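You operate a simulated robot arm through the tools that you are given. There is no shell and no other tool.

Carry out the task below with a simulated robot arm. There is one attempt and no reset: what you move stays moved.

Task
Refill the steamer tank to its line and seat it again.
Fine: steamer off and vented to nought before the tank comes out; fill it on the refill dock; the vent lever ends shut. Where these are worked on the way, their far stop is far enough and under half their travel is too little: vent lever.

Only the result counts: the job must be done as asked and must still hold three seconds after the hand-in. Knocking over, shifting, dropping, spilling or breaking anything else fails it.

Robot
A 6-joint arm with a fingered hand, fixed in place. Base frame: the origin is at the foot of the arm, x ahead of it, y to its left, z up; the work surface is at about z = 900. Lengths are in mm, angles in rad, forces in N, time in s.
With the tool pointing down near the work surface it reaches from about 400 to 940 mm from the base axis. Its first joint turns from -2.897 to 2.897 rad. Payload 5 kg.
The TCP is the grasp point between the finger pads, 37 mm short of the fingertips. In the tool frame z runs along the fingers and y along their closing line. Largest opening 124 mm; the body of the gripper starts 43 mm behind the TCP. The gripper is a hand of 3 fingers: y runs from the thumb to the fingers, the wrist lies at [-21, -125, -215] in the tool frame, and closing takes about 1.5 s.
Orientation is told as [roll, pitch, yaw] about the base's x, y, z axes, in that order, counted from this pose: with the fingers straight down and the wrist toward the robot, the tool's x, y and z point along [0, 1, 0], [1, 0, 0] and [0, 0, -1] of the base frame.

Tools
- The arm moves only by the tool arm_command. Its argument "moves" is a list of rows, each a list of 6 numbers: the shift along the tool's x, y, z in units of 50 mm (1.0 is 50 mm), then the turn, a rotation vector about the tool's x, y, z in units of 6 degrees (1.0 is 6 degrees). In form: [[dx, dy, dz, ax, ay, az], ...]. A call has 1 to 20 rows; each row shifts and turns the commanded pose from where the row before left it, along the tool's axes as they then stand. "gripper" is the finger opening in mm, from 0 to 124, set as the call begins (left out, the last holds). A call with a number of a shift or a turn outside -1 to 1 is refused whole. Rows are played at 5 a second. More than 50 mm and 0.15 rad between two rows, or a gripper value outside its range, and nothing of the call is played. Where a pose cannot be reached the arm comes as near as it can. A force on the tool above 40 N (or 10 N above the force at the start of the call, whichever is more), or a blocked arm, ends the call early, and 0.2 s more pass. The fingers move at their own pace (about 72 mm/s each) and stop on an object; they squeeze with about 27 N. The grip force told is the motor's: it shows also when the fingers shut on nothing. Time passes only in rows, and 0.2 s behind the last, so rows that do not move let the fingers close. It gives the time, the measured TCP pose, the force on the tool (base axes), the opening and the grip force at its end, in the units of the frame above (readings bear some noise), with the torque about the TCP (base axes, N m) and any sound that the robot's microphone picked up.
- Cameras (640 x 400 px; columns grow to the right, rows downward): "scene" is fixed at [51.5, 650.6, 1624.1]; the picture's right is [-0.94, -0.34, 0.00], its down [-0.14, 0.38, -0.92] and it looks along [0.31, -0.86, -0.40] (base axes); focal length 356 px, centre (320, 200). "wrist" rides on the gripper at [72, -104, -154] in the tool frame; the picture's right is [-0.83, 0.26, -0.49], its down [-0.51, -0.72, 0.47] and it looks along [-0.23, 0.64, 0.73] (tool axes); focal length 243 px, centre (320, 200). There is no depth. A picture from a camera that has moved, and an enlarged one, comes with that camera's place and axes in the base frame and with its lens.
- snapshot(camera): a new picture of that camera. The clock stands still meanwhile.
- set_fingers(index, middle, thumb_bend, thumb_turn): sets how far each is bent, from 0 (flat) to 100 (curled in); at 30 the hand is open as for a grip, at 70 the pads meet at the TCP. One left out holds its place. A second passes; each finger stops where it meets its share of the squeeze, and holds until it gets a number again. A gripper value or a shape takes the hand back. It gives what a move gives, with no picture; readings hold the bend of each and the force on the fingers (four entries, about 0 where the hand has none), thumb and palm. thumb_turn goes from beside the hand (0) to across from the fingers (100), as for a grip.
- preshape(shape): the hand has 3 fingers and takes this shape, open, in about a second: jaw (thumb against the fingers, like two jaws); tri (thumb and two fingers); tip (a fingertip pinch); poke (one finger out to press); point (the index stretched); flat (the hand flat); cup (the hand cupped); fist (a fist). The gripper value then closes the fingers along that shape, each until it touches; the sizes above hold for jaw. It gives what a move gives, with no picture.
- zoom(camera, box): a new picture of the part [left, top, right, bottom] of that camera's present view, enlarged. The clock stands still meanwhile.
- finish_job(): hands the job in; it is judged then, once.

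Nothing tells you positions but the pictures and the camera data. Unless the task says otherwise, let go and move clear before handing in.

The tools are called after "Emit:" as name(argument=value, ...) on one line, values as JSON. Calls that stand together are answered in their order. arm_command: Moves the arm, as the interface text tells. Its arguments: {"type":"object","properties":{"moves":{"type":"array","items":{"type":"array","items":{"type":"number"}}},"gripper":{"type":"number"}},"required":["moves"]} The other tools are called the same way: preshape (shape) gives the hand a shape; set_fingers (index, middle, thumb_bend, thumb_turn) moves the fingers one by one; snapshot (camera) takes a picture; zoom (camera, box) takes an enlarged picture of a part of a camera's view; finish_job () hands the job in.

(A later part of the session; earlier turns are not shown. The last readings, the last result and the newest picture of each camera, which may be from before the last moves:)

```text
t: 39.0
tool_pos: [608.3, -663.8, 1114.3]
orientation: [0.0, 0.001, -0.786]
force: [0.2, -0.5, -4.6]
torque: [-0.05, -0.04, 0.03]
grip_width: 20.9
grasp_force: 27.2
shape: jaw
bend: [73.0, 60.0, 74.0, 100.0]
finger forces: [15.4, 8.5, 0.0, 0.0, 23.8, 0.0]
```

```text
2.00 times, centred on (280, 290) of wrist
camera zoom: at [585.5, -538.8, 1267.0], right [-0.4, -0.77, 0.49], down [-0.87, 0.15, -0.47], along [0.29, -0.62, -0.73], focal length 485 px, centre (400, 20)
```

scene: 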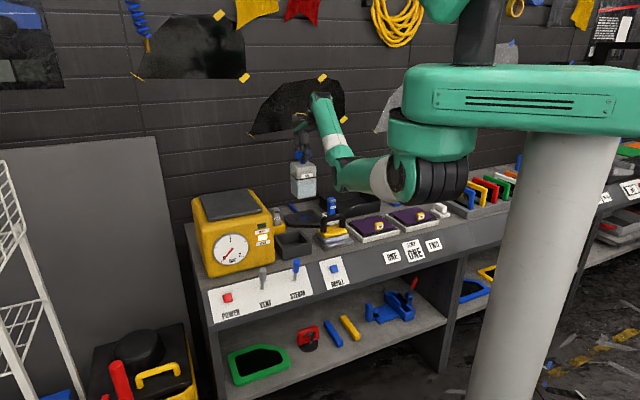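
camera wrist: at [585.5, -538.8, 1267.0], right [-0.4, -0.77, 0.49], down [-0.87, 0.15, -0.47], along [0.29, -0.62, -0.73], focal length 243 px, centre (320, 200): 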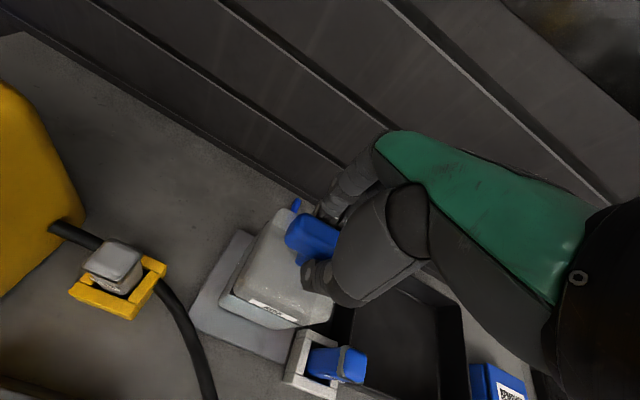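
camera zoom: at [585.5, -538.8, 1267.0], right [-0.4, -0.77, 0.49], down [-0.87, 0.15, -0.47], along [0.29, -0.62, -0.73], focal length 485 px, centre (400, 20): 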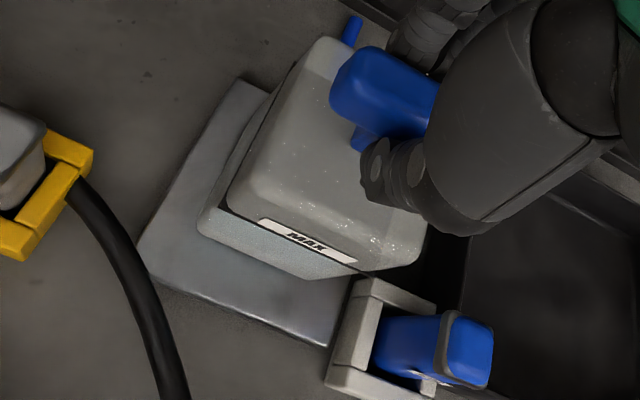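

The tank sits well within the plate outline. I'll lower it the last 15 mm in small steps, watching the force.

Emit:
arm_command(moves=[[0, 0, 0.16, 0, 0, 0], [0, 0, 0.06, 0, 0, 0], [0, 0, 0.04, 0, 0, 0]])

Emit:
zoom(camera="scene", box=[270, 180, 340, 240])

```text
t: 39.8
tool_pos: [608.7, -664.6, 1105.5]
orientation: [0.0, -0.005, -0.785]
force: [2.8, -2.1, 10.6]
torque: [-0.04, -0.06, 0.05]
grip_width: 21.9
grasp_force: 27.3
shape: jaw
bend: [73.0, 60.0, 75.0, 100.0]
finger forces: [16.9, 9.9, 0.1, 0.0, 25.3, 0.0]
```

```text
6.67 times, centred on (305, 210) of scene
camera zoom: at [51.5, 650.6, 1624.1], right [-0.94, -0.34, 0.0], down [-0.14, 0.38, -0.92], along [0.31, -0.86, -0.4], focal length 2373 px, centre (420, 133)
```

zoom: 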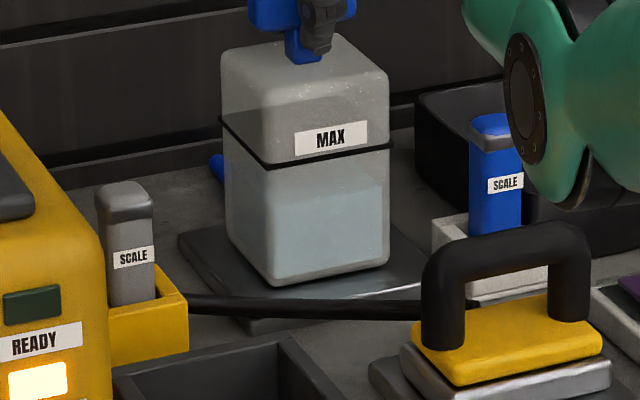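

The tank is resting on the dock, with the force reversed. I'll ease off the pressure, open the hand and rise clear.

Emit:
arm_command(moves=[[0, 0, -0.06, 0, 0, 0], [0, 0, 0, 0, 0, 0]])

Emit:
arm_command(moves=[[0, 0, 0, 0, 0, 0], [0, 0, 0, 0, 0, 0], [0, 0, 0, 0, 0, 0], [0, 0, 0, 0, 0, 0], [0, 0, 0, 0, 0, 0]], gripper=90)

Emit:
zoom(camera="scene", box=[270, 160, 350, 240])

Emit:
zoom(camera="wrist", box=[170, 190, 390, 390])

```text
t: 40.4
tool_pos: [607.9, -664.1, 1105.2]
orientation: [0.001, -0.001, -0.785]
force: [3.4, -1.5, 9.1]
torque: [-0.03, -0.03, 0.02]
grip_width: 21.5
grasp_force: 27.5
shape: jaw
bend: [73.0, 60.0, 75.0, 100.0]
finger forces: [16.6, 9.6, 0.0, 0.0, 25.9, 0.0]
```

```text
t: 41.6
tool_pos: [607.7, -663.7, 1104.8]
orientation: [0.0, 0.0, -0.785]
force: [1.0, -0.5, -0.1]
torque: [-0.02, -0.01, 0.01]
grip_width: 89.7
grasp_force: 0.0
shape: jaw
bend: [27.0, 37.0, 57.0, 99.0]
finger forces: [0.0, 0.0, 0.0, 0.0, 0.0, 0.0]
```

```text
5.00 times, centred on (310, 200) of scene
camera zoom: at [51.5, 650.6, 1624.1], right [-0.94, -0.34, 0.0], down [-0.14, 0.38, -0.92], along [0.31, -0.86, -0.4], focal length 1780 px, centre (370, 200)
```

zoom: 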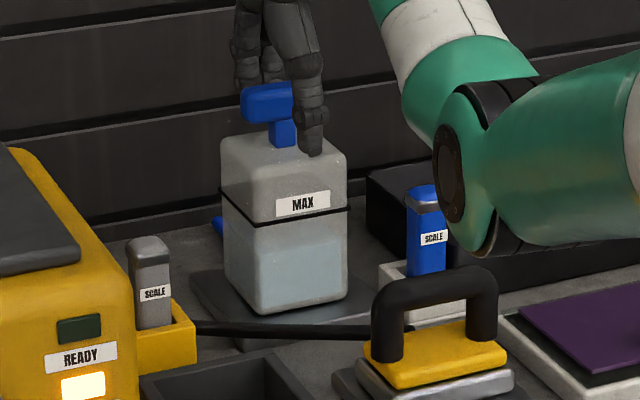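

```text
2.00 times, centred on (280, 290) of wrist
camera zoom: at [585.3, -538.8, 1257.5], right [-0.4, -0.77, 0.49], down [-0.87, 0.15, -0.47], along [0.29, -0.62, -0.73], focal length 485 px, centre (400, 20)
```

zoom: 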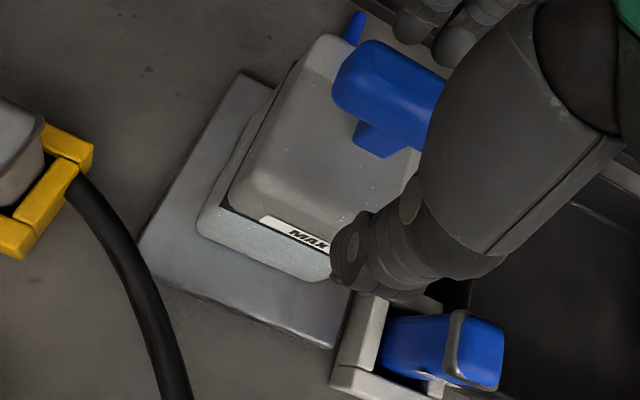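

The tank stands free on the dock. I'll rise clear, retreat from the dock, and shape the hand for poking the REFILL button.

Emit:
arm_command(moves=[[0, 0, -0.3, 0, 0, 0], [0, 0, -0.6, 0, 0, 0], [0, 0, -0.6, 0, 0, 0], [0, 0, -0.4, 0, 0, 0], [0.08, -0.8, 0, 0, 0, 0], [0.08, -0.8, 0, 0, 0, 0], [0.08, -0.8, 0, 0, 0, 0], [0.08, -0.8, 0, 0, 0, 0], [0.08, -0.8, 0, 0, 0, 0], [0.08, -0.8, 0, 0, 0, 0]])

Emit:
preshape(shape="poke")

Emit:
snapshot(camera="scene")

Emit:
snapshot(camera="wrist")

```text
t: 43.8
tool_pos: [454.7, -477.5, 1195.9]
orientation: [-0.001, -0.004, -0.785]
force: [0.9, 0.4, -0.2]
torque: [-0.01, 0.03, -0.02]
grip_width: 89.8
grasp_force: 0.0
shape: jaw
bend: [27.0, 37.0, 57.0, 99.0]
finger forces: [0.0, 0.0, 0.0, 0.0, 0.1, 0.0]
out of reach, approached as far as the arm can: row 10
```

```text
t: 44.7
tool_pos: [455.1, -478.8, 1196.9]
orientation: [-0.001, -0.004, -0.786]
force: [-0.1, 0.2, -0.4]
torque: [0.02, 0.0, 0.01]
grip_width: 0.0
grasp_force: 0.0
shape: poke
bend: [70.0, 70.0, 100.0, 100.0]
finger forces: [0.0, 0.0, 0.1, 0.0, 0.0, 0.1]
```

```text
taken
```

scene: 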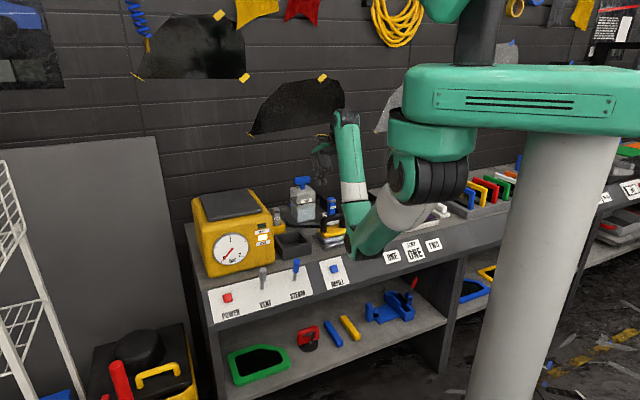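

```text
taken
camera wrist: at [432.4, -353.1, 1349.3], right [-0.4, -0.77, 0.49], down [-0.87, 0.15, -0.47], along [0.29, -0.62, -0.73], focal length 243 px, centre (320, 200)
```

wrist: 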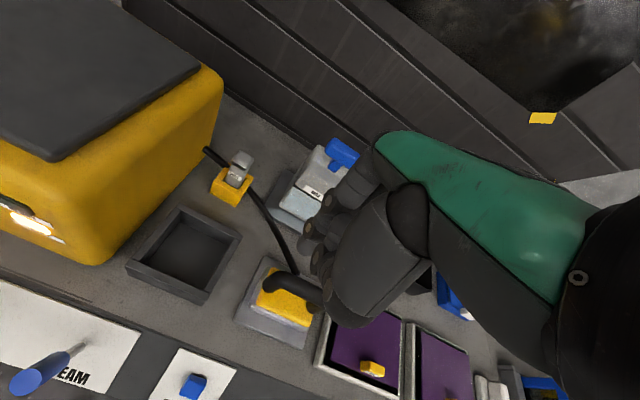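

The tank is clearly visible on its dock, and REFILL is at about (u=-10, v=538, z=877). I'll move down to just above it with the tool vertical.

Emit:
arm_command(moves=[[-0.01, -0.5, 0.6825, 0, 0, 0], [-0.01, -0.5, 0.6825, 0, 0, 0], [-0.01, -0.5, 0.6825, 0, 0, 0], [-0.01, -0.5, 0.6825, 0, 0, 0], [0, -0.207, 0.767, 0, 0, 0], [0, -0.207, 0.767, 0, 0, 0], [0, -0.207, 0.767, 0, 0, 0]])

Emit:
snapshot(camera="wrist")

Emit:
snapshot(camera="scene")

```text
t: 46.3
tool_pos: [363.7, -390.4, 946.6]
orientation: [0.0, 0.0, -0.785]
force: [-0.4, -0.4, -0.4]
torque: [-0.01, -0.01, -0.01]
grip_width: 0.0
grasp_force: 0.0
shape: poke
bend: [70.0, 70.0, 100.0, 100.0]
finger forces: [0.0, 0.0, 0.0, 0.0, 0.0, 0.1]
```

```text
taken
camera wrist: at [339.8, -264.0, 1098.4], right [-0.4, -0.77, 0.49], down [-0.87, 0.15, -0.47], along [0.29, -0.62, -0.73], focal length 243 px, centre (320, 200)
```

wrist: 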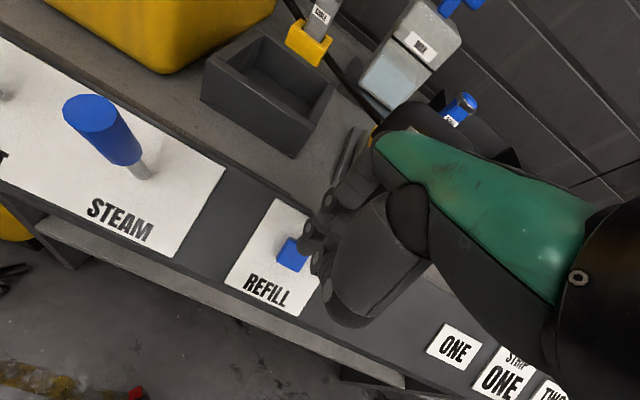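

```text
taken
```

scene: 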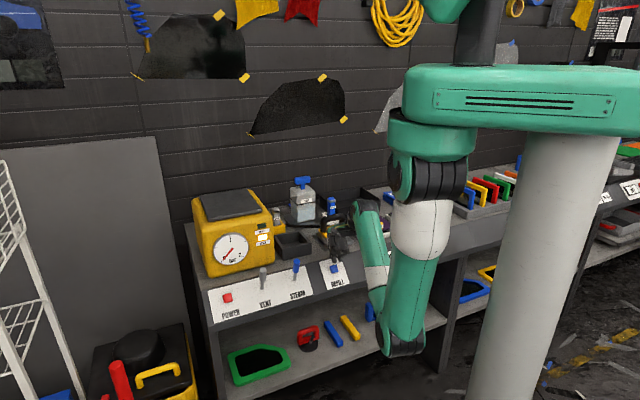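

Emit:
zoom(camera="wrist", box=[220, 170, 380, 330])

Emit:
zoom(camera="scene", box=[275, 165, 345, 235])

```text
2.50 times, centred on (300, 250) of wrist
camera zoom: at [339.8, -264.0, 1098.4], right [-0.4, -0.77, 0.49], down [-0.87, 0.15, -0.47], along [0.29, -0.62, -0.73], focal length 606 px, centre (370, 75)
```

zoom: 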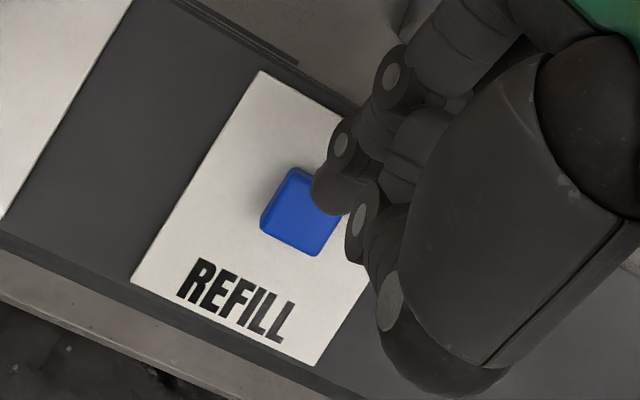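

```text
5.71 times, centred on (310, 200) of scene
camera zoom: at [51.5, 650.6, 1624.1], right [-0.94, -0.34, 0.0], down [-0.14, 0.38, -0.92], along [0.31, -0.86, -0.4], focal length 2034 px, centre (377, 200)
```

zoom: 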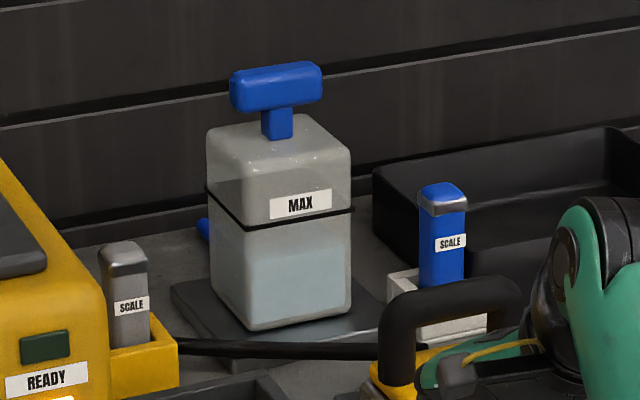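

The alignment is good and the water level is visible. I'll press straight down in small steps.

Emit:
arm_command(moves=[[0, 0, 0.4, 0, 0, 0], [0, 0, 0.1, 0, 0, 0], [0, 0, 0.06, 0, 0, 0]])

Emit:
arm_command(moves=[[0, 0, 0.06, 0, 0, 0], [0, 0, 0.06, 0, 0, 0]])

Emit:
zoom(camera="scene", box=[275, 165, 345, 235])

Emit:
zoom(camera="wrist", box=[220, 170, 380, 330])

```text
t: 47.1
tool_pos: [363.7, -388.7, 917.2]
orientation: [0.002, 0.0, -0.786]
force: [-0.1, 0.0, 0.5]
torque: [0.03, 0.0, -0.01]
grip_width: 0.1
grasp_force: 0.2
shape: poke
bend: [70.0, 70.0, 100.0, 100.0]
finger forces: [1.1, 0.0, 0.1, 0.0, 0.0, 0.1]
```

```text
t: 47.7
tool_pos: [362.9, -388.7, 913.5]
orientation: [-0.001, -0.001, -0.786]
force: [-0.7, 1.2, 5.9]
torque: [-0.06, -0.01, 0.0]
grip_width: 0.0
grasp_force: 0.1
shape: poke
bend: [70.0, 70.0, 100.0, 100.0]
finger forces: [2.6, 3.9, 0.0, 0.0, 0.0, 0.0]
heard: click
```

```text
5.71 times, centred on (310, 200) of scene
camera zoom: at [51.5, 650.6, 1624.1], right [-0.94, -0.34, 0.0], down [-0.14, 0.38, -0.92], along [0.31, -0.86, -0.4], focal length 2034 px, centre (377, 200)
```

zoom: 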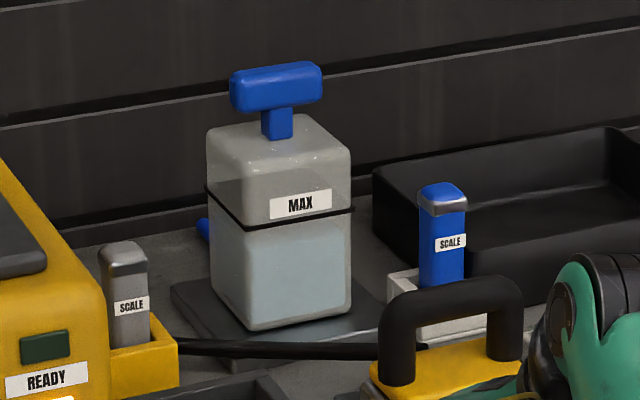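

```text
2.50 times, centred on (300, 250) of wrist
camera zoom: at [339.9, -262.8, 1065.9], right [-0.4, -0.77, 0.49], down [-0.87, 0.15, -0.47], along [0.29, -0.62, -0.73], focal length 606 px, centre (370, 75)
```

zoom: 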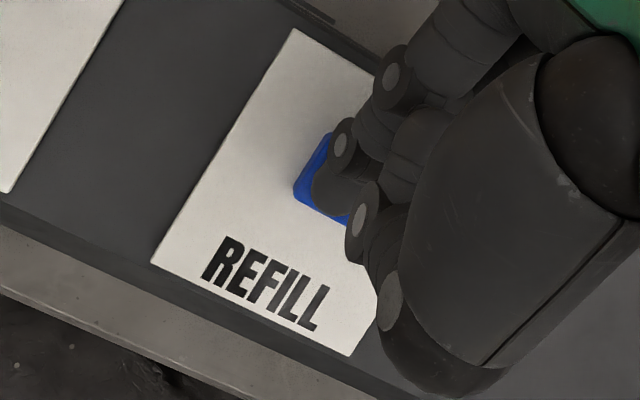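

Click, and the water is rising. I'll look closely at the level against the MAX line before any more time passes.

Emit:
zoom(camera="scene", box=[292, 185, 322, 225])

Emit:
zoom(camera="wrist", box=[330, 0, 490, 130])

```text
10.00 times, centred on (307, 205) of scene
camera zoom: at [51.5, 650.6, 1624.1], right [-0.94, -0.34, 0.0], down [-0.14, 0.38, -0.92], along [0.31, -0.86, -0.4], focal length 3560 px, centre (450, 150)
```

zoom: 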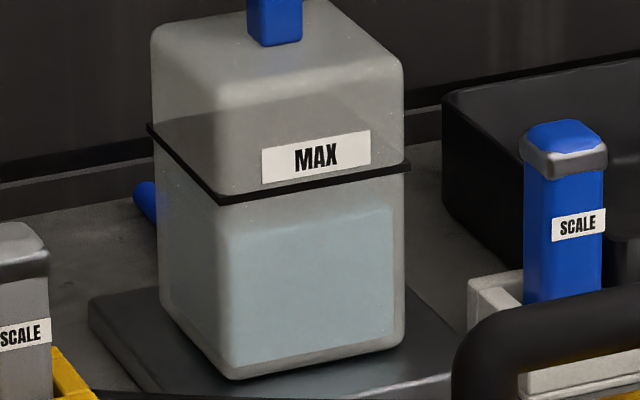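

```text
3.08 times, centred on (410, 65) of wrist
camera zoom: at [339.9, -262.8, 1065.9], right [-0.4, -0.77, 0.49], down [-0.87, 0.15, -0.47], along [0.29, -0.62, -0.73], focal length 746 px, centre (43, 615)
```

zoom: 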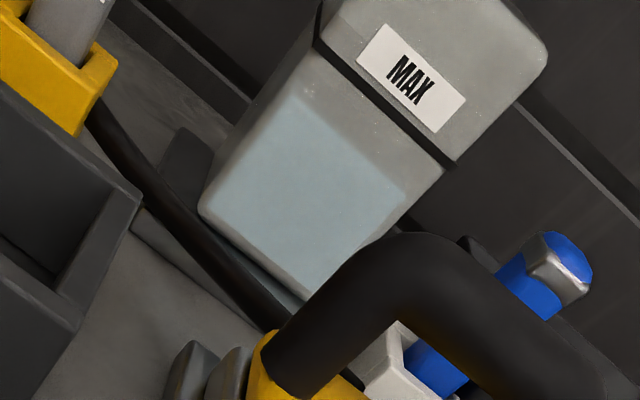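

The level is still clearly under the band. I'll lift off the button now and see whether it keeps changing, to learn how REFILL behaves without risking overfill.

Emit:
arm_command(moves=[[0, 0, -0.2, 0, 0, 0]])

Emit:
zoom(camera="scene", box=[292, 185, 322, 225])

Emit:
zoom(camera="wrist", box=[330, 0, 490, 130])

```text
t: 48.1
tool_pos: [362.7, -387.1, 922.0]
orientation: [0.0, 0.002, -0.786]
force: [-0.1, -0.5, -0.4]
torque: [0.01, 0.03, 0.02]
grip_width: 0.1
grasp_force: 0.0
shape: poke
bend: [70.0, 70.0, 100.0, 100.0]
finger forces: [0.0, 0.1, 0.0, 0.1, 0.1, 0.0]
```

```text
10.00 times, centred on (307, 205) of scene
camera zoom: at [51.5, 650.6, 1624.1], right [-0.94, -0.34, 0.0], down [-0.14, 0.38, -0.92], along [0.31, -0.86, -0.4], focal length 3560 px, centre (450, 150)
```

zoom: 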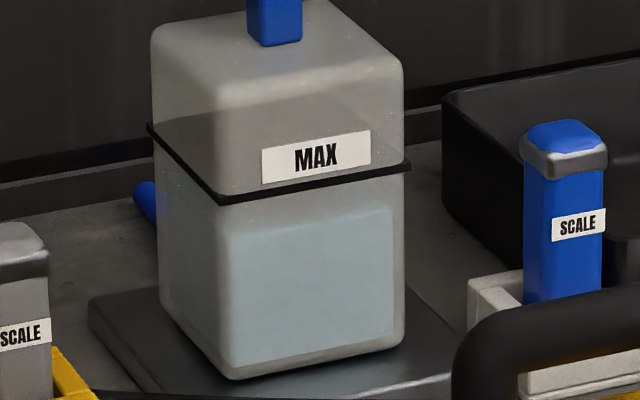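

```text
3.08 times, centred on (410, 65) of wrist
camera zoom: at [339.6, -262.7, 1074.7], right [-0.4, -0.77, 0.49], down [-0.87, 0.15, -0.47], along [0.29, -0.62, -0.73], focal length 746 px, centre (43, 615)
```

zoom: 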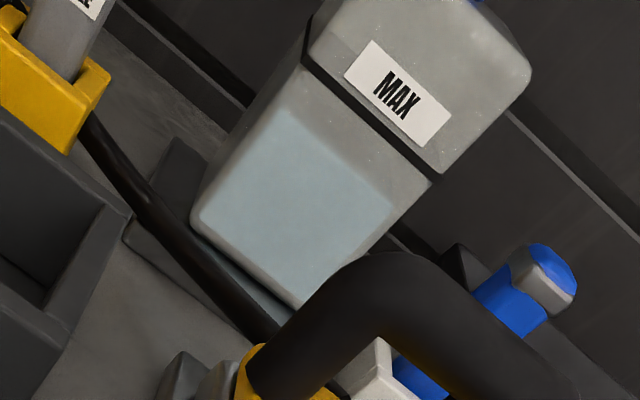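

The level holds when released, so it fills only while pressed (or in doses). I'll press again briefly and compare.

Emit:
arm_command(moves=[[0, 0, 0.22, 0, 0, 0]])

Emit:
zoom(camera="scene", box=[292, 185, 322, 225])

```text
t: 48.5
tool_pos: [361.2, -388.8, 913.3]
orientation: [0.0, -0.002, -0.785]
force: [-0.8, 0.0, 5.5]
torque: [-0.04, -0.01, 0.01]
grip_width: 0.1
grasp_force: 0.0
shape: poke
bend: [70.0, 70.0, 100.0, 100.0]
finger forces: [2.0, 3.3, 0.0, 0.0, 0.0, 0.1]
heard: click
```

```text
10.00 times, centred on (307, 205) of scene
camera zoom: at [51.5, 650.6, 1624.1], right [-0.94, -0.34, 0.0], down [-0.14, 0.38, -0.92], along [0.31, -0.86, -0.4], focal length 3560 px, centre (450, 150)
```

zoom: 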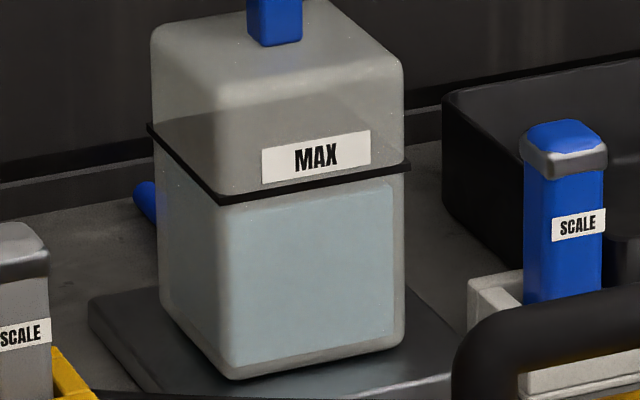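

The water rose about 10 mm and is now just under the band. I'll release immediately with a quick lift.

Emit:
arm_command(moves=[[0, 0, -0.7, 0, 0, 0]])

Emit:
zoom(camera="scene", box=[292, 185, 322, 225])

Emit:
zoom(camera="wrist", box=[330, 0, 490, 130])

```text
t: 48.9
tool_pos: [361.3, -386.3, 947.7]
orientation: [0.0, 0.001, -0.784]
force: [-0.4, 0.3, 0.0]
torque: [0.0, -0.01, -0.02]
grip_width: 0.2
grasp_force: 0.0
shape: poke
bend: [70.0, 70.0, 100.0, 100.0]
finger forces: [0.0, 0.0, 0.1, 0.0, 0.0, 0.0]
```

```text
10.00 times, centred on (307, 205) of scene
camera zoom: at [51.5, 650.6, 1624.1], right [-0.94, -0.34, 0.0], down [-0.14, 0.38, -0.92], along [0.31, -0.86, -0.4], focal length 3560 px, centre (450, 150)
```

zoom: 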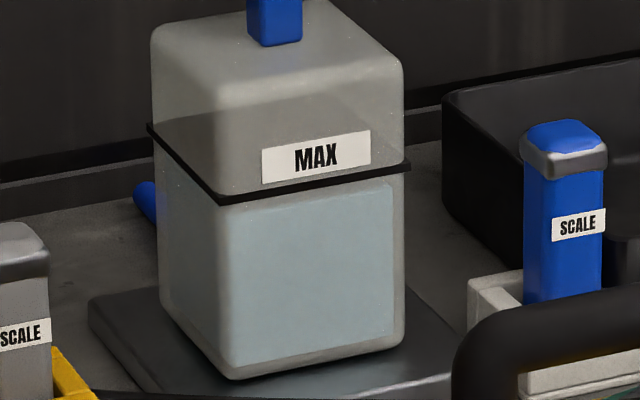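

```text
3.08 times, centred on (410, 65) of wrist
camera zoom: at [339.6, -262.4, 1099.1], right [-0.4, -0.77, 0.49], down [-0.87, 0.15, -0.47], along [0.29, -0.62, -0.73], focal length 746 px, centre (43, 615)
```

zoom: 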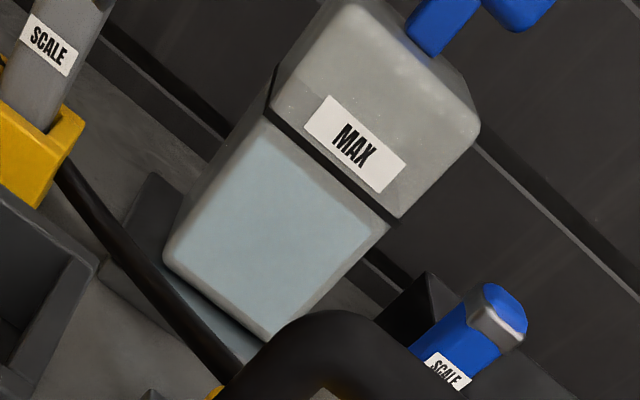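

The level stays exactly the same after release, so each press appears to add a fixed dose of about 10.5 mm, and about 8–10 mm remains to the band. One more quick tap should bring it to the line.

Emit:
arm_command(moves=[[0, 0, 0.5, 0, 0, 0], [0, 0, 0.21, 0, 0, 0], [0, 0, -0.6, 0, 0, 0]])

Emit:
zoom(camera="scene", box=[292, 185, 322, 225])

Emit:
zoom(camera="wrist", box=[330, 0, 490, 130])

```text
t: 49.7
tool_pos: [361.2, -387.7, 940.2]
orientation: [0.001, -0.001, -0.785]
force: [-0.5, 0.6, -0.6]
torque: [0.01, 0.0, -0.01]
grip_width: 0.1
grasp_force: 0.0
shape: poke
bend: [70.0, 70.0, 100.0, 100.0]
finger forces: [0.0, 0.1, 0.1, 0.0, 0.1, 0.1]
heard: click
```

```text
10.00 times, centred on (307, 205) of scene
camera zoom: at [51.5, 650.6, 1624.1], right [-0.94, -0.34, 0.0], down [-0.14, 0.38, -0.92], along [0.31, -0.86, -0.4], focal length 3560 px, centre (450, 150)
```

zoom: 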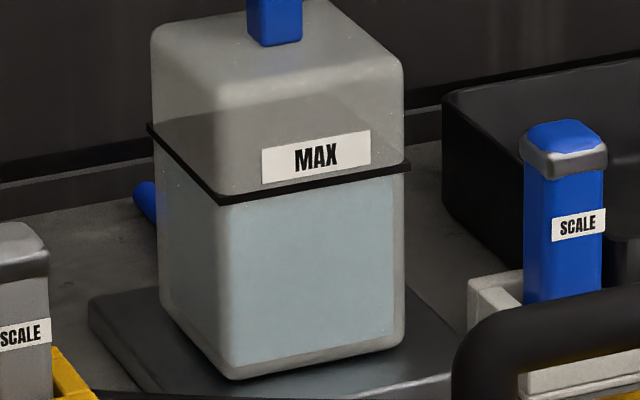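

```text
3.08 times, centred on (410, 65) of wrist
camera zoom: at [339.1, -262.9, 1092.9], right [-0.4, -0.77, 0.49], down [-0.87, 0.15, -0.47], along [0.29, -0.62, -0.73], focal length 746 px, centre (43, 615)
```

zoom: 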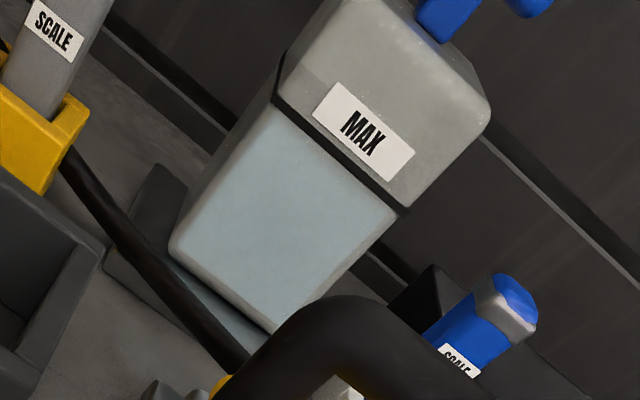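

The water now meets the band. I'll look even closer to see exactly where its top is relative to the line.

Emit:
zoom(camera="scene", box=[286, 192, 320, 213])

Emit:
zoom(camera="wrist", box=[365, 0, 465, 75])

```text
16.00 times, centred on (303, 202) of scene
camera zoom: at [51.5, 650.6, 1624.1], right [-0.94, -0.34, 0.0], down [-0.14, 0.38, -0.92], along [0.31, -0.86, -0.4], focal length 5696 px, centre (592, 160)
```

zoom: 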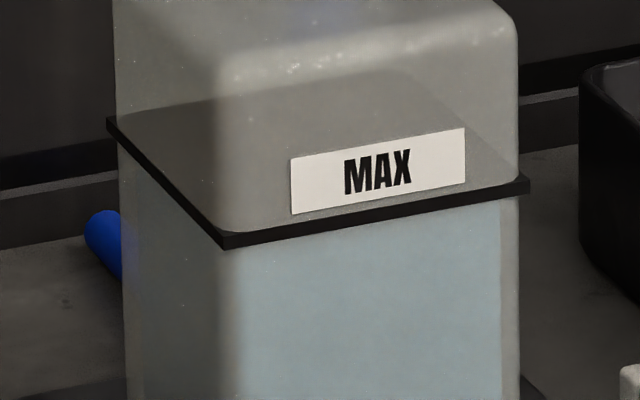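

```text
5.33 times, centred on (415, 38) of wrist
camera zoom: at [339.1, -262.9, 1092.9], right [-0.4, -0.77, 0.49], down [-0.87, 0.15, -0.47], along [0.29, -0.62, -0.73], focal length 1294 px, centre (-187, 1067)
```

zoom: 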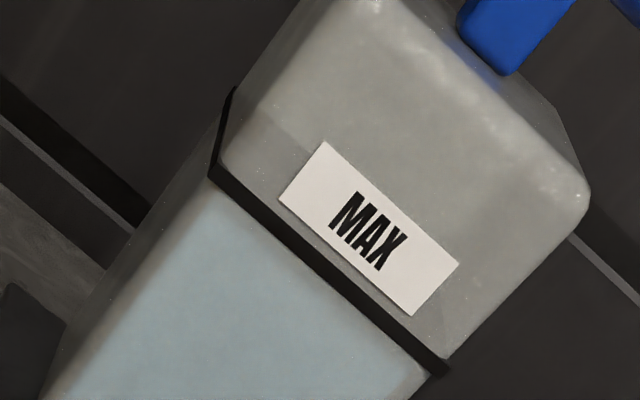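

The water top now sits in the MAX band, with no gap below and nothing showing above. I'll retrace the path up and back, reopen the hand, and return above the tank on the dock.

Emit:
arm_command(moves=[[0, 0.203, -0.8, 0, 0, 0], [0, 0.203, -0.8, 0, 0, 0], [0, 0.203, -0.8, 0, 0, 0], [0, 0.5, -0.68, 0, 0, 0], [0, 0.5, -0.68, 0, 0, 0], [0, 0.5, -0.68, 0, 0, 0], [0, 0.5, -0.68, 0, 0, 0]])

Emit:
preshape(shape="jaw")

Emit:
zoom(camera="scene", box=[286, 170, 330, 230])

Emit:
snapshot(camera="wrist")

```text
t: 51.3
tool_pos: [453.4, -480.7, 1195.9]
orientation: [-0.001, 0.0, -0.785]
force: [-1.0, -0.7, 0.4]
torque: [-0.04, -0.03, 0.02]
grip_width: 0.2
grasp_force: 0.0
shape: poke
bend: [70.0, 70.0, 100.0, 100.0]
finger forces: [0.1, 0.0, 0.1, 0.0, 0.0, 0.1]
```

```text
t: 52.2
tool_pos: [454.5, -481.1, 1195.0]
orientation: [0.002, 0.001, -0.788]
force: [-0.8, -0.2, 0.5]
torque: [0.0, 0.0, 0.0]
grip_width: 123.6
grasp_force: 0.0
shape: jaw
bend: [30.0, 30.0, 30.0, 98.0]
finger forces: [0.0, 0.1, 0.1, 0.0, 0.0, 0.1]
```

```text
6.67 times, centred on (308, 200) of scene
camera zoom: at [51.5, 650.6, 1624.1], right [-0.94, -0.34, 0.0], down [-0.14, 0.38, -0.92], along [0.31, -0.86, -0.4], focal length 2373 px, centre (400, 200)
```

zoom: 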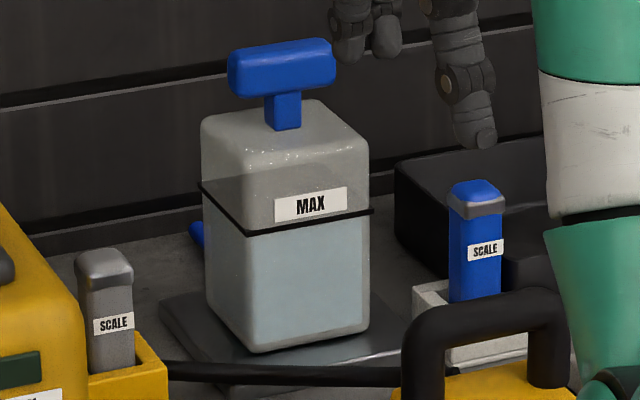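

```text
taken
camera wrist: at [431.4, -355.4, 1348.4], right [-0.4, -0.77, 0.49], down [-0.87, 0.15, -0.47], along [0.29, -0.62, -0.73], focal length 243 px, centre (320, 200)
```

wrist: 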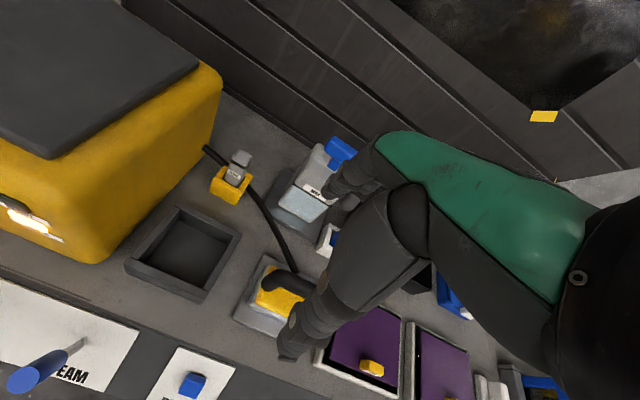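

The tank is filled and undisturbed. I'll go back over it at the exact spot where I let go.

Emit:
arm_command(moves=[[-0.069, 0.794, 0, 0, 0, 0], [-0.069, 0.794, 0, 0, 0, 0], [-0.069, 0.794, 0, 0, 0, 0], [-0.069, 0.794, 0, 0, 0, 0], [-0.069, 0.794, 0, 0, 0, 0], [-0.069, 0.794, 0, 0, 0, 0], [0, 0, 0, 0, 0, 0]], gripper=100)

Emit:
zoom(camera="wrist", box=[180, 180, 400, 380])

Emit:
zoom(camera="scene", box=[250, 140, 360, 240])

```text
t: 53.8
tool_pos: [609.6, -662.6, 1196.2]
orientation: [0.0, 0.0, -0.786]
force: [0.2, -0.8, -0.2]
torque: [0.05, -0.02, 0.0]
grip_width: 100.3
grasp_force: 0.1
shape: jaw
bend: [26.0, 34.0, 49.0, 99.0]
finger forces: [0.0, 0.1, 0.1, 0.0, 0.0, 0.0]
```

```text
2.00 times, centred on (290, 280) of wrist
camera zoom: at [586.8, -537.1, 1348.8], right [-0.4, -0.77, 0.49], down [-0.87, 0.15, -0.47], along [0.29, -0.62, -0.73], focal length 485 px, centre (380, 40)
```

zoom: 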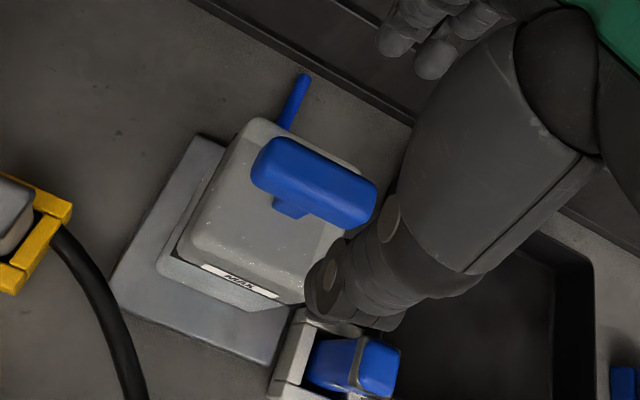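

```text
4.00 times, centred on (305, 190) of scene
camera zoom: at [51.5, 650.6, 1624.1], right [-0.94, -0.34, 0.0], down [-0.14, 0.38, -0.92], along [0.31, -0.86, -0.4], focal length 1424 px, centre (380, 240)
```

zoom: 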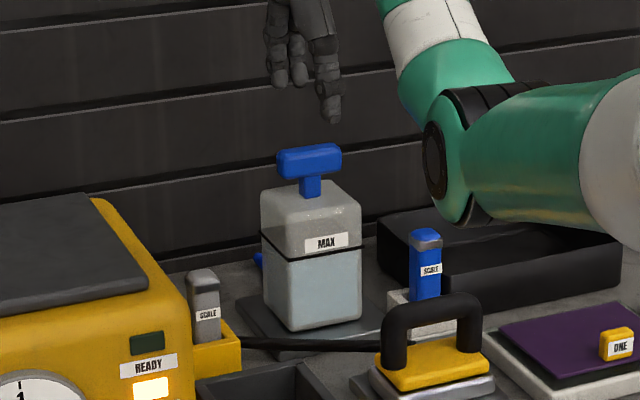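

The bar is at about (-38, 901). I'll make a small lateral correction, descend over it and close the grip.

Emit:
arm_command(moves=[[-0.048, 0.02, 0.5, 0, 0, 0], [0, 0, 0.5, 0, 0, 0], [0, 0, 0.5, 0, 0, 0], [0, 0, 0.3, 0, 0, 0], [0, 0, 0, 0, 0, 0]])

Emit:
arm_command(moves=[[0, 0, 0, 0, 0, 0], [0, 0, 0, 0, 0, 0], [0, 0, 0, 0, 0, 0], [0, 0, 0, 0, 0, 0], [0, 0, 0, 0, 0, 0], [0, 0, 0, 0, 0, 0], [0, 0, 0, 0, 0, 0], [0, 0, 0, 0, 0, 0]], gripper=0)

Emit:
zoom(camera="wrist", box=[180, 180, 400, 380])

Emit:
zoom(camera="scene", box=[270, 160, 350, 240])

```text
t: 55.0
tool_pos: [608.3, -664.5, 1105.6]
orientation: [0.0, 0.001, -0.786]
force: [-0.4, 0.2, 0.1]
torque: [0.0, 0.04, 0.04]
grip_width: 100.2
grasp_force: 0.0
shape: jaw
bend: [26.0, 34.0, 49.0, 99.0]
finger forces: [0.0, 0.0, 0.0, 0.0, 0.1, 0.1]
```

```text
t: 56.8
tool_pos: [608.3, -665.7, 1106.7]
orientation: [0.0, -0.001, -0.783]
force: [-1.3, -0.1, 0.3]
torque: [0.02, 0.06, 0.02]
grip_width: 21.1
grasp_force: 26.9
shape: jaw
bend: [73.0, 60.0, 74.0, 100.0]
finger forces: [15.7, 8.3, 0.0, 0.1, 23.9, 0.0]
```

```text
2.00 times, centred on (290, 280) of wrist
camera zoom: at [585.2, -540.4, 1258.7], right [-0.4, -0.77, 0.49], down [-0.87, 0.15, -0.47], along [0.29, -0.62, -0.73], focal length 485 px, centre (380, 40)
```

zoom: 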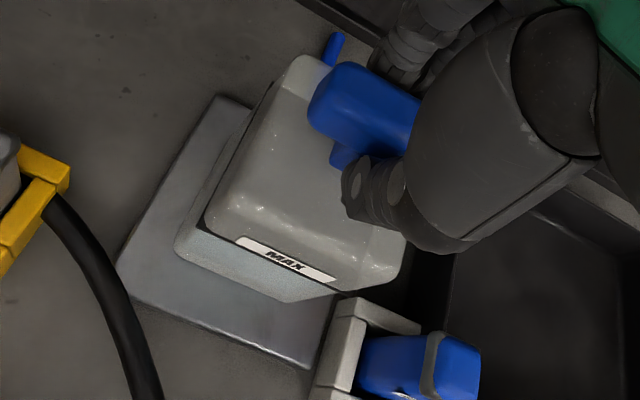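

```text
5.00 times, centred on (310, 200) of scene
camera zoom: at [51.5, 650.6, 1624.1], right [-0.94, -0.34, 0.0], down [-0.14, 0.38, -0.92], along [0.31, -0.86, -0.4], focal length 1780 px, centre (370, 200)
```

zoom: 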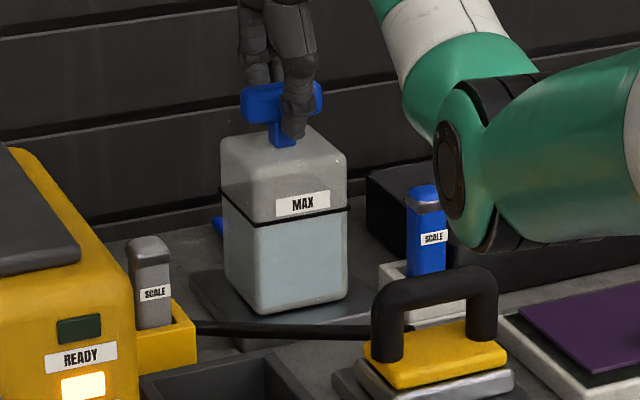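

Gripped again with 27 N, in nearly the same position on the handle as before. I'll lift gently.

Emit:
arm_command(moves=[[0, 0, -0.1, 0, 0, 0], [0, 0, -0.2, 0, 0, 0], [0, 0, -0.3, 0, 0, 0], [0, 0, -0.3, 0, 0, 0]])

Emit:
zoom(camera="scene", box=[270, 150, 350, 240])

Emit:
zoom(camera="wrist", box=[180, 180, 400, 380])

```text
t: 57.8
tool_pos: [607.7, -666.3, 1152.1]
orientation: [0.0, 0.0, -0.785]
force: [-0.5, -0.1, -4.2]
torque: [-0.01, 0.02, 0.02]
grip_width: 20.9
grasp_force: 26.5
shape: jaw
bend: [73.0, 60.0, 74.0, 100.0]
finger forces: [15.6, 8.2, 0.0, 0.1, 23.8, 0.1]
```

```text
4.44 times, centred on (310, 195) of scene
camera zoom: at [51.5, 650.6, 1624.1], right [-0.94, -0.34, 0.0], down [-0.14, 0.38, -0.92], along [0.31, -0.86, -0.4], focal length 1582 px, centre (364, 222)
```

zoom: 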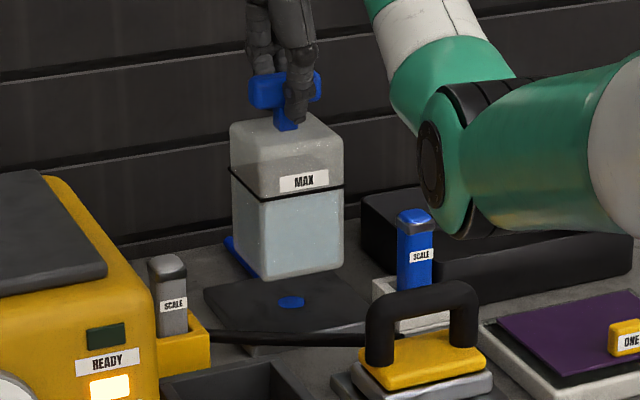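

```text
2.00 times, centred on (290, 280) of wrist
camera zoom: at [585.4, -540.8, 1304.5], right [-0.4, -0.77, 0.49], down [-0.87, 0.15, -0.47], along [0.29, -0.62, -0.73], focal length 485 px, centre (380, 40)
```

zoom: 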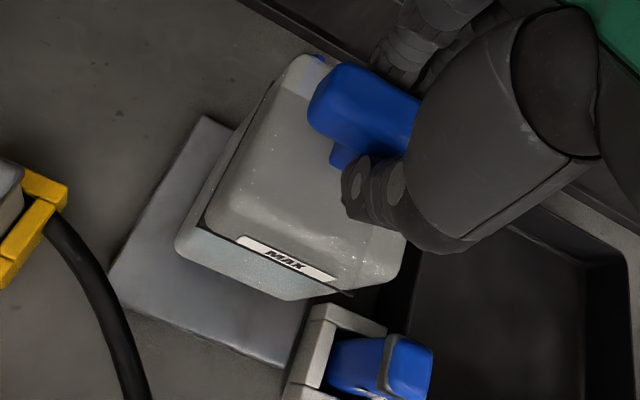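

The lift is clean, with the same weight and a level tank. I'll go up to travel height and carry it back over the tray.

Emit:
arm_command(moves=[[0, 0, -0.4, 0, 0, 0], [0, 0, -0.5, 0, 0, 0], [0, 0, -0.5, 0, 0, 0], [0.299, -0.467, 0, 0, 0, 0], [0.299, -0.467, 0, 0, 0, 0], [0.299, -0.467, 0, 0, 0, 0], [0.299, -0.467, 0, 0, 0, 0], [0.299, -0.467, 0, 0, 0, 0], [0.299, -0.467, 0, 0, 0, 0], [0.299, -0.467, 0, 0, 0, 0], [0.299, -0.467, 0, 0, 0, 0], [0.299, -0.467, 0, 0, 0, 0], [0, 0, 0, 0, 0, 0]])

Emit:
zoom(camera="scene", box=[250, 150, 350, 270])

Emit:
zoom(camera="wrist", box=[180, 180, 400, 380])

```text
t: 60.6
tool_pos: [554.2, -423.1, 1221.3]
orientation: [0.0, -0.003, -0.785]
force: [0.6, -0.1, -4.6]
torque: [0.02, 0.02, -0.01]
grip_width: 21.0
grasp_force: 26.6
shape: jaw
bend: [73.0, 60.0, 74.0, 100.0]
finger forces: [15.1, 8.3, 0.1, 0.0, 23.9, 0.0]
```

```text
3.33 times, centred on (300, 210) of scene
camera zoom: at [51.5, 650.6, 1624.1], right [-0.94, -0.34, 0.0], down [-0.14, 0.38, -0.92], along [0.31, -0.86, -0.4], focal length 1187 px, centre (387, 167)
```

zoom: 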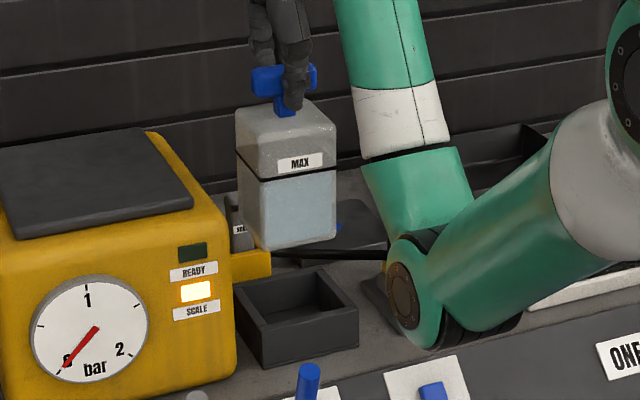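

```text
2.00 times, centred on (290, 280) of wrist
camera zoom: at [531.2, -298.1, 1373.5], right [-0.4, -0.77, 0.49], down [-0.87, 0.15, -0.47], along [0.29, -0.62, -0.73], focal length 485 px, centre (380, 40)
```

zoom: 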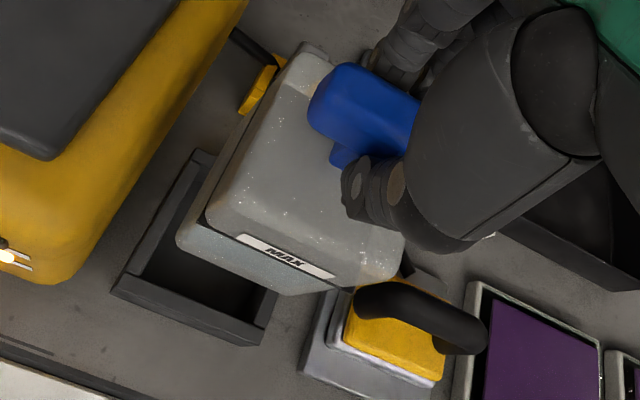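

The tank is over the tray, matching the earlier lift-out view. I'll lower it to just above the rim and check alignment.

Emit:
arm_command(moves=[[0, 0, 0.4, 0, 0, 0], [0, 0, 0.4, 0, 0, 0], [0, 0, 0.4, 0, 0, 0], [0, 0, 0.3, 0, 0, 0], [0, 0, 0, 0, 0, 0]])

Emit:
zoom(camera="scene", box=[265, 190, 330, 265])

Emit:
zoom(camera="wrist", box=[180, 180, 400, 380])

```text
t: 61.8
tool_pos: [553.1, -422.2, 1147.2]
orientation: [0.001, 0.001, -0.786]
force: [0.2, 0.9, -4.1]
torque: [-0.02, 0.0, 0.01]
grip_width: 21.0
grasp_force: 27.5
shape: jaw
bend: [73.0, 60.0, 74.0, 100.0]
finger forces: [15.3, 8.0, 0.0, 0.1, 23.8, 0.0]
```

```text
5.33 times, centred on (298, 228) of scene
camera zoom: at [51.5, 650.6, 1624.1], right [-0.94, -0.34, 0.0], down [-0.14, 0.38, -0.92], along [0.31, -0.86, -0.4], focal length 1899 px, centre (440, 53)
```

zoom: 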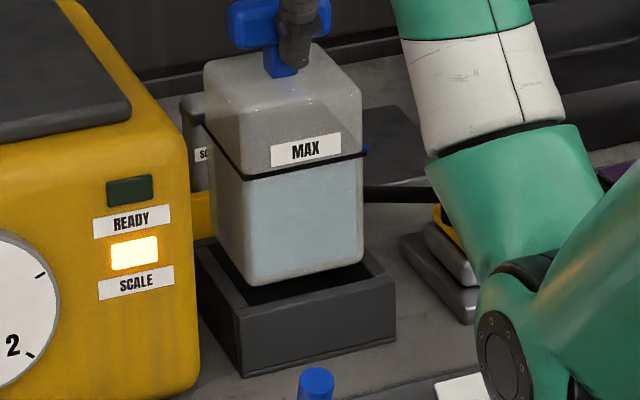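

```text
2.00 times, centred on (290, 280) of wrist
camera zoom: at [531.1, -297.3, 1299.6], right [-0.4, -0.77, 0.49], down [-0.87, 0.15, -0.47], along [0.29, -0.62, -0.73], focal length 485 px, centre (380, 40)
```

zoom: 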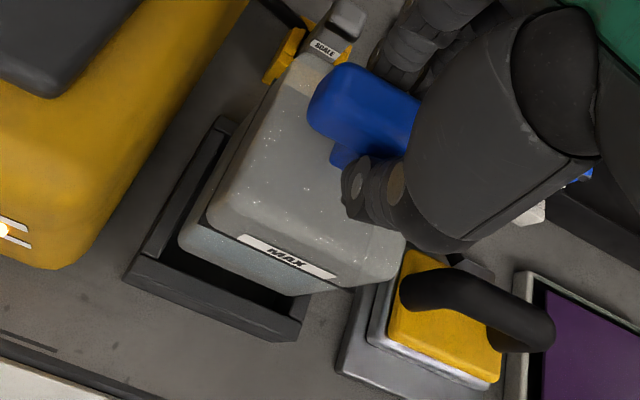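

Alignment matches the pick-up coordinates to within about a millimetre. I'll lower into the tray in small steps, watching the force for any catch on the rim.

Emit:
arm_command(moves=[[0, 0, 0.1, 0, 0, 0], [0, 0, 0.1, 0, 0, 0], [0, 0, 0.1, 0, 0, 0], [0, 0, 0.1, 0, 0, 0]])

Emit:
zoom(camera="wrist", box=[180, 180, 400, 380])

Emit:
zoom(camera="scene", box=[265, 190, 330, 265])

```text
t: 62.8
tool_pos: [553.6, -422.1, 1129.3]
orientation: [0.002, -0.005, -0.785]
force: [-4.0, 2.7, 21.8]
torque: [-0.01, -0.19, -0.1]
grip_width: 21.4
grasp_force: 26.6
shape: jaw
bend: [74.0, 73.0, 75.0, 100.0]
finger forces: [19.3, 3.1, 0.1, 0.0, 23.3, 0.0]
```

```text
2.00 times, centred on (290, 280) of wrist
camera zoom: at [530.0, -296.5, 1281.2], right [-0.4, -0.77, 0.49], down [-0.87, 0.15, -0.48], along [0.29, -0.62, -0.73], focal length 485 px, centre (380, 40)
```

zoom: 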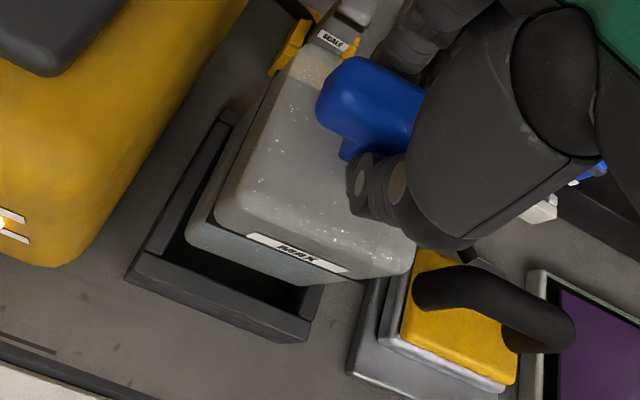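

```text
5.33 times, centred on (298, 228) of scene
camera zoom: at [51.5, 650.6, 1624.1], right [-0.94, -0.34, 0.0], down [-0.14, 0.38, -0.92], along [0.31, -0.86, -0.4], focal length 1899 px, centre (440, 53)
```

zoom: 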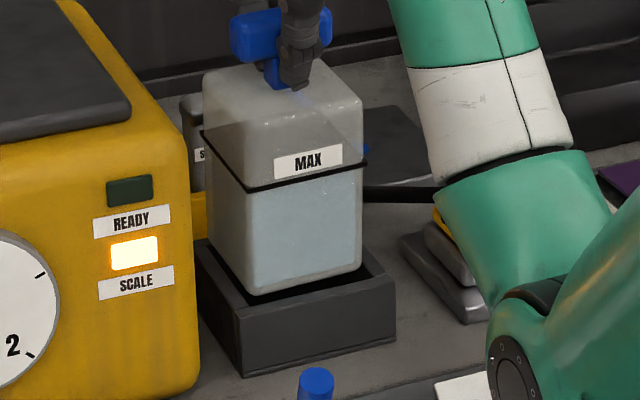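

It caught on the rim with 26 N, and the torque points to the back wall, so the tank is a little too far toward the wall. I'll raise it and check how it hangs before correcting.

Emit:
arm_command(moves=[[0, 0, -0.2, 0, 0, 0], [0, 0, -0.3, 0, 0, 0], [0, 0, 0, 0, 0, 0]])

Emit:
zoom(camera="wrist", box=[180, 180, 400, 380])

Emit:
zoom(camera="scene", box=[265, 190, 330, 265])

```text
t: 63.6
tool_pos: [553.7, -421.8, 1151.6]
orientation: [0.001, 0.003, -0.786]
force: [0.3, -0.5, -4.1]
torque: [0.0, -0.03, -0.03]
grip_width: 20.1
grasp_force: 27.2
shape: jaw
bend: [73.0, 62.0, 76.0, 100.0]
finger forces: [15.4, 6.7, 0.0, 0.1, 21.0, 0.0]
```

```text
2.00 times, centred on (290, 280) of wrist
camera zoom: at [530.4, -297.2, 1303.7], right [-0.4, -0.77, 0.49], down [-0.87, 0.15, -0.47], along [0.29, -0.62, -0.73], focal length 485 px, centre (380, 40)
```

zoom: 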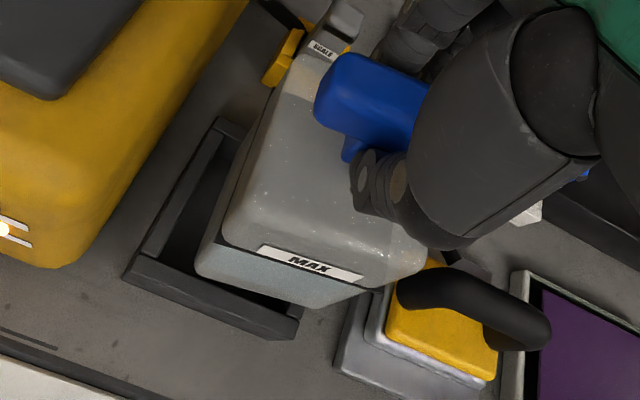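

```text
5.33 times, centred on (298, 228) of scene
camera zoom: at [51.5, 650.6, 1624.1], right [-0.94, -0.34, 0.0], down [-0.14, 0.38, -0.92], along [0.31, -0.86, -0.4], focal length 1899 px, centre (440, 53)
```

zoom: 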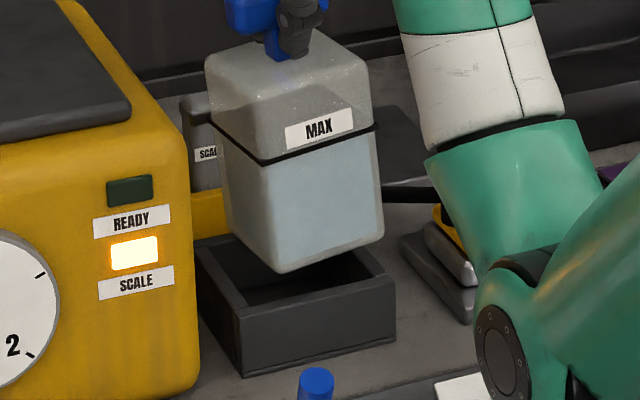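

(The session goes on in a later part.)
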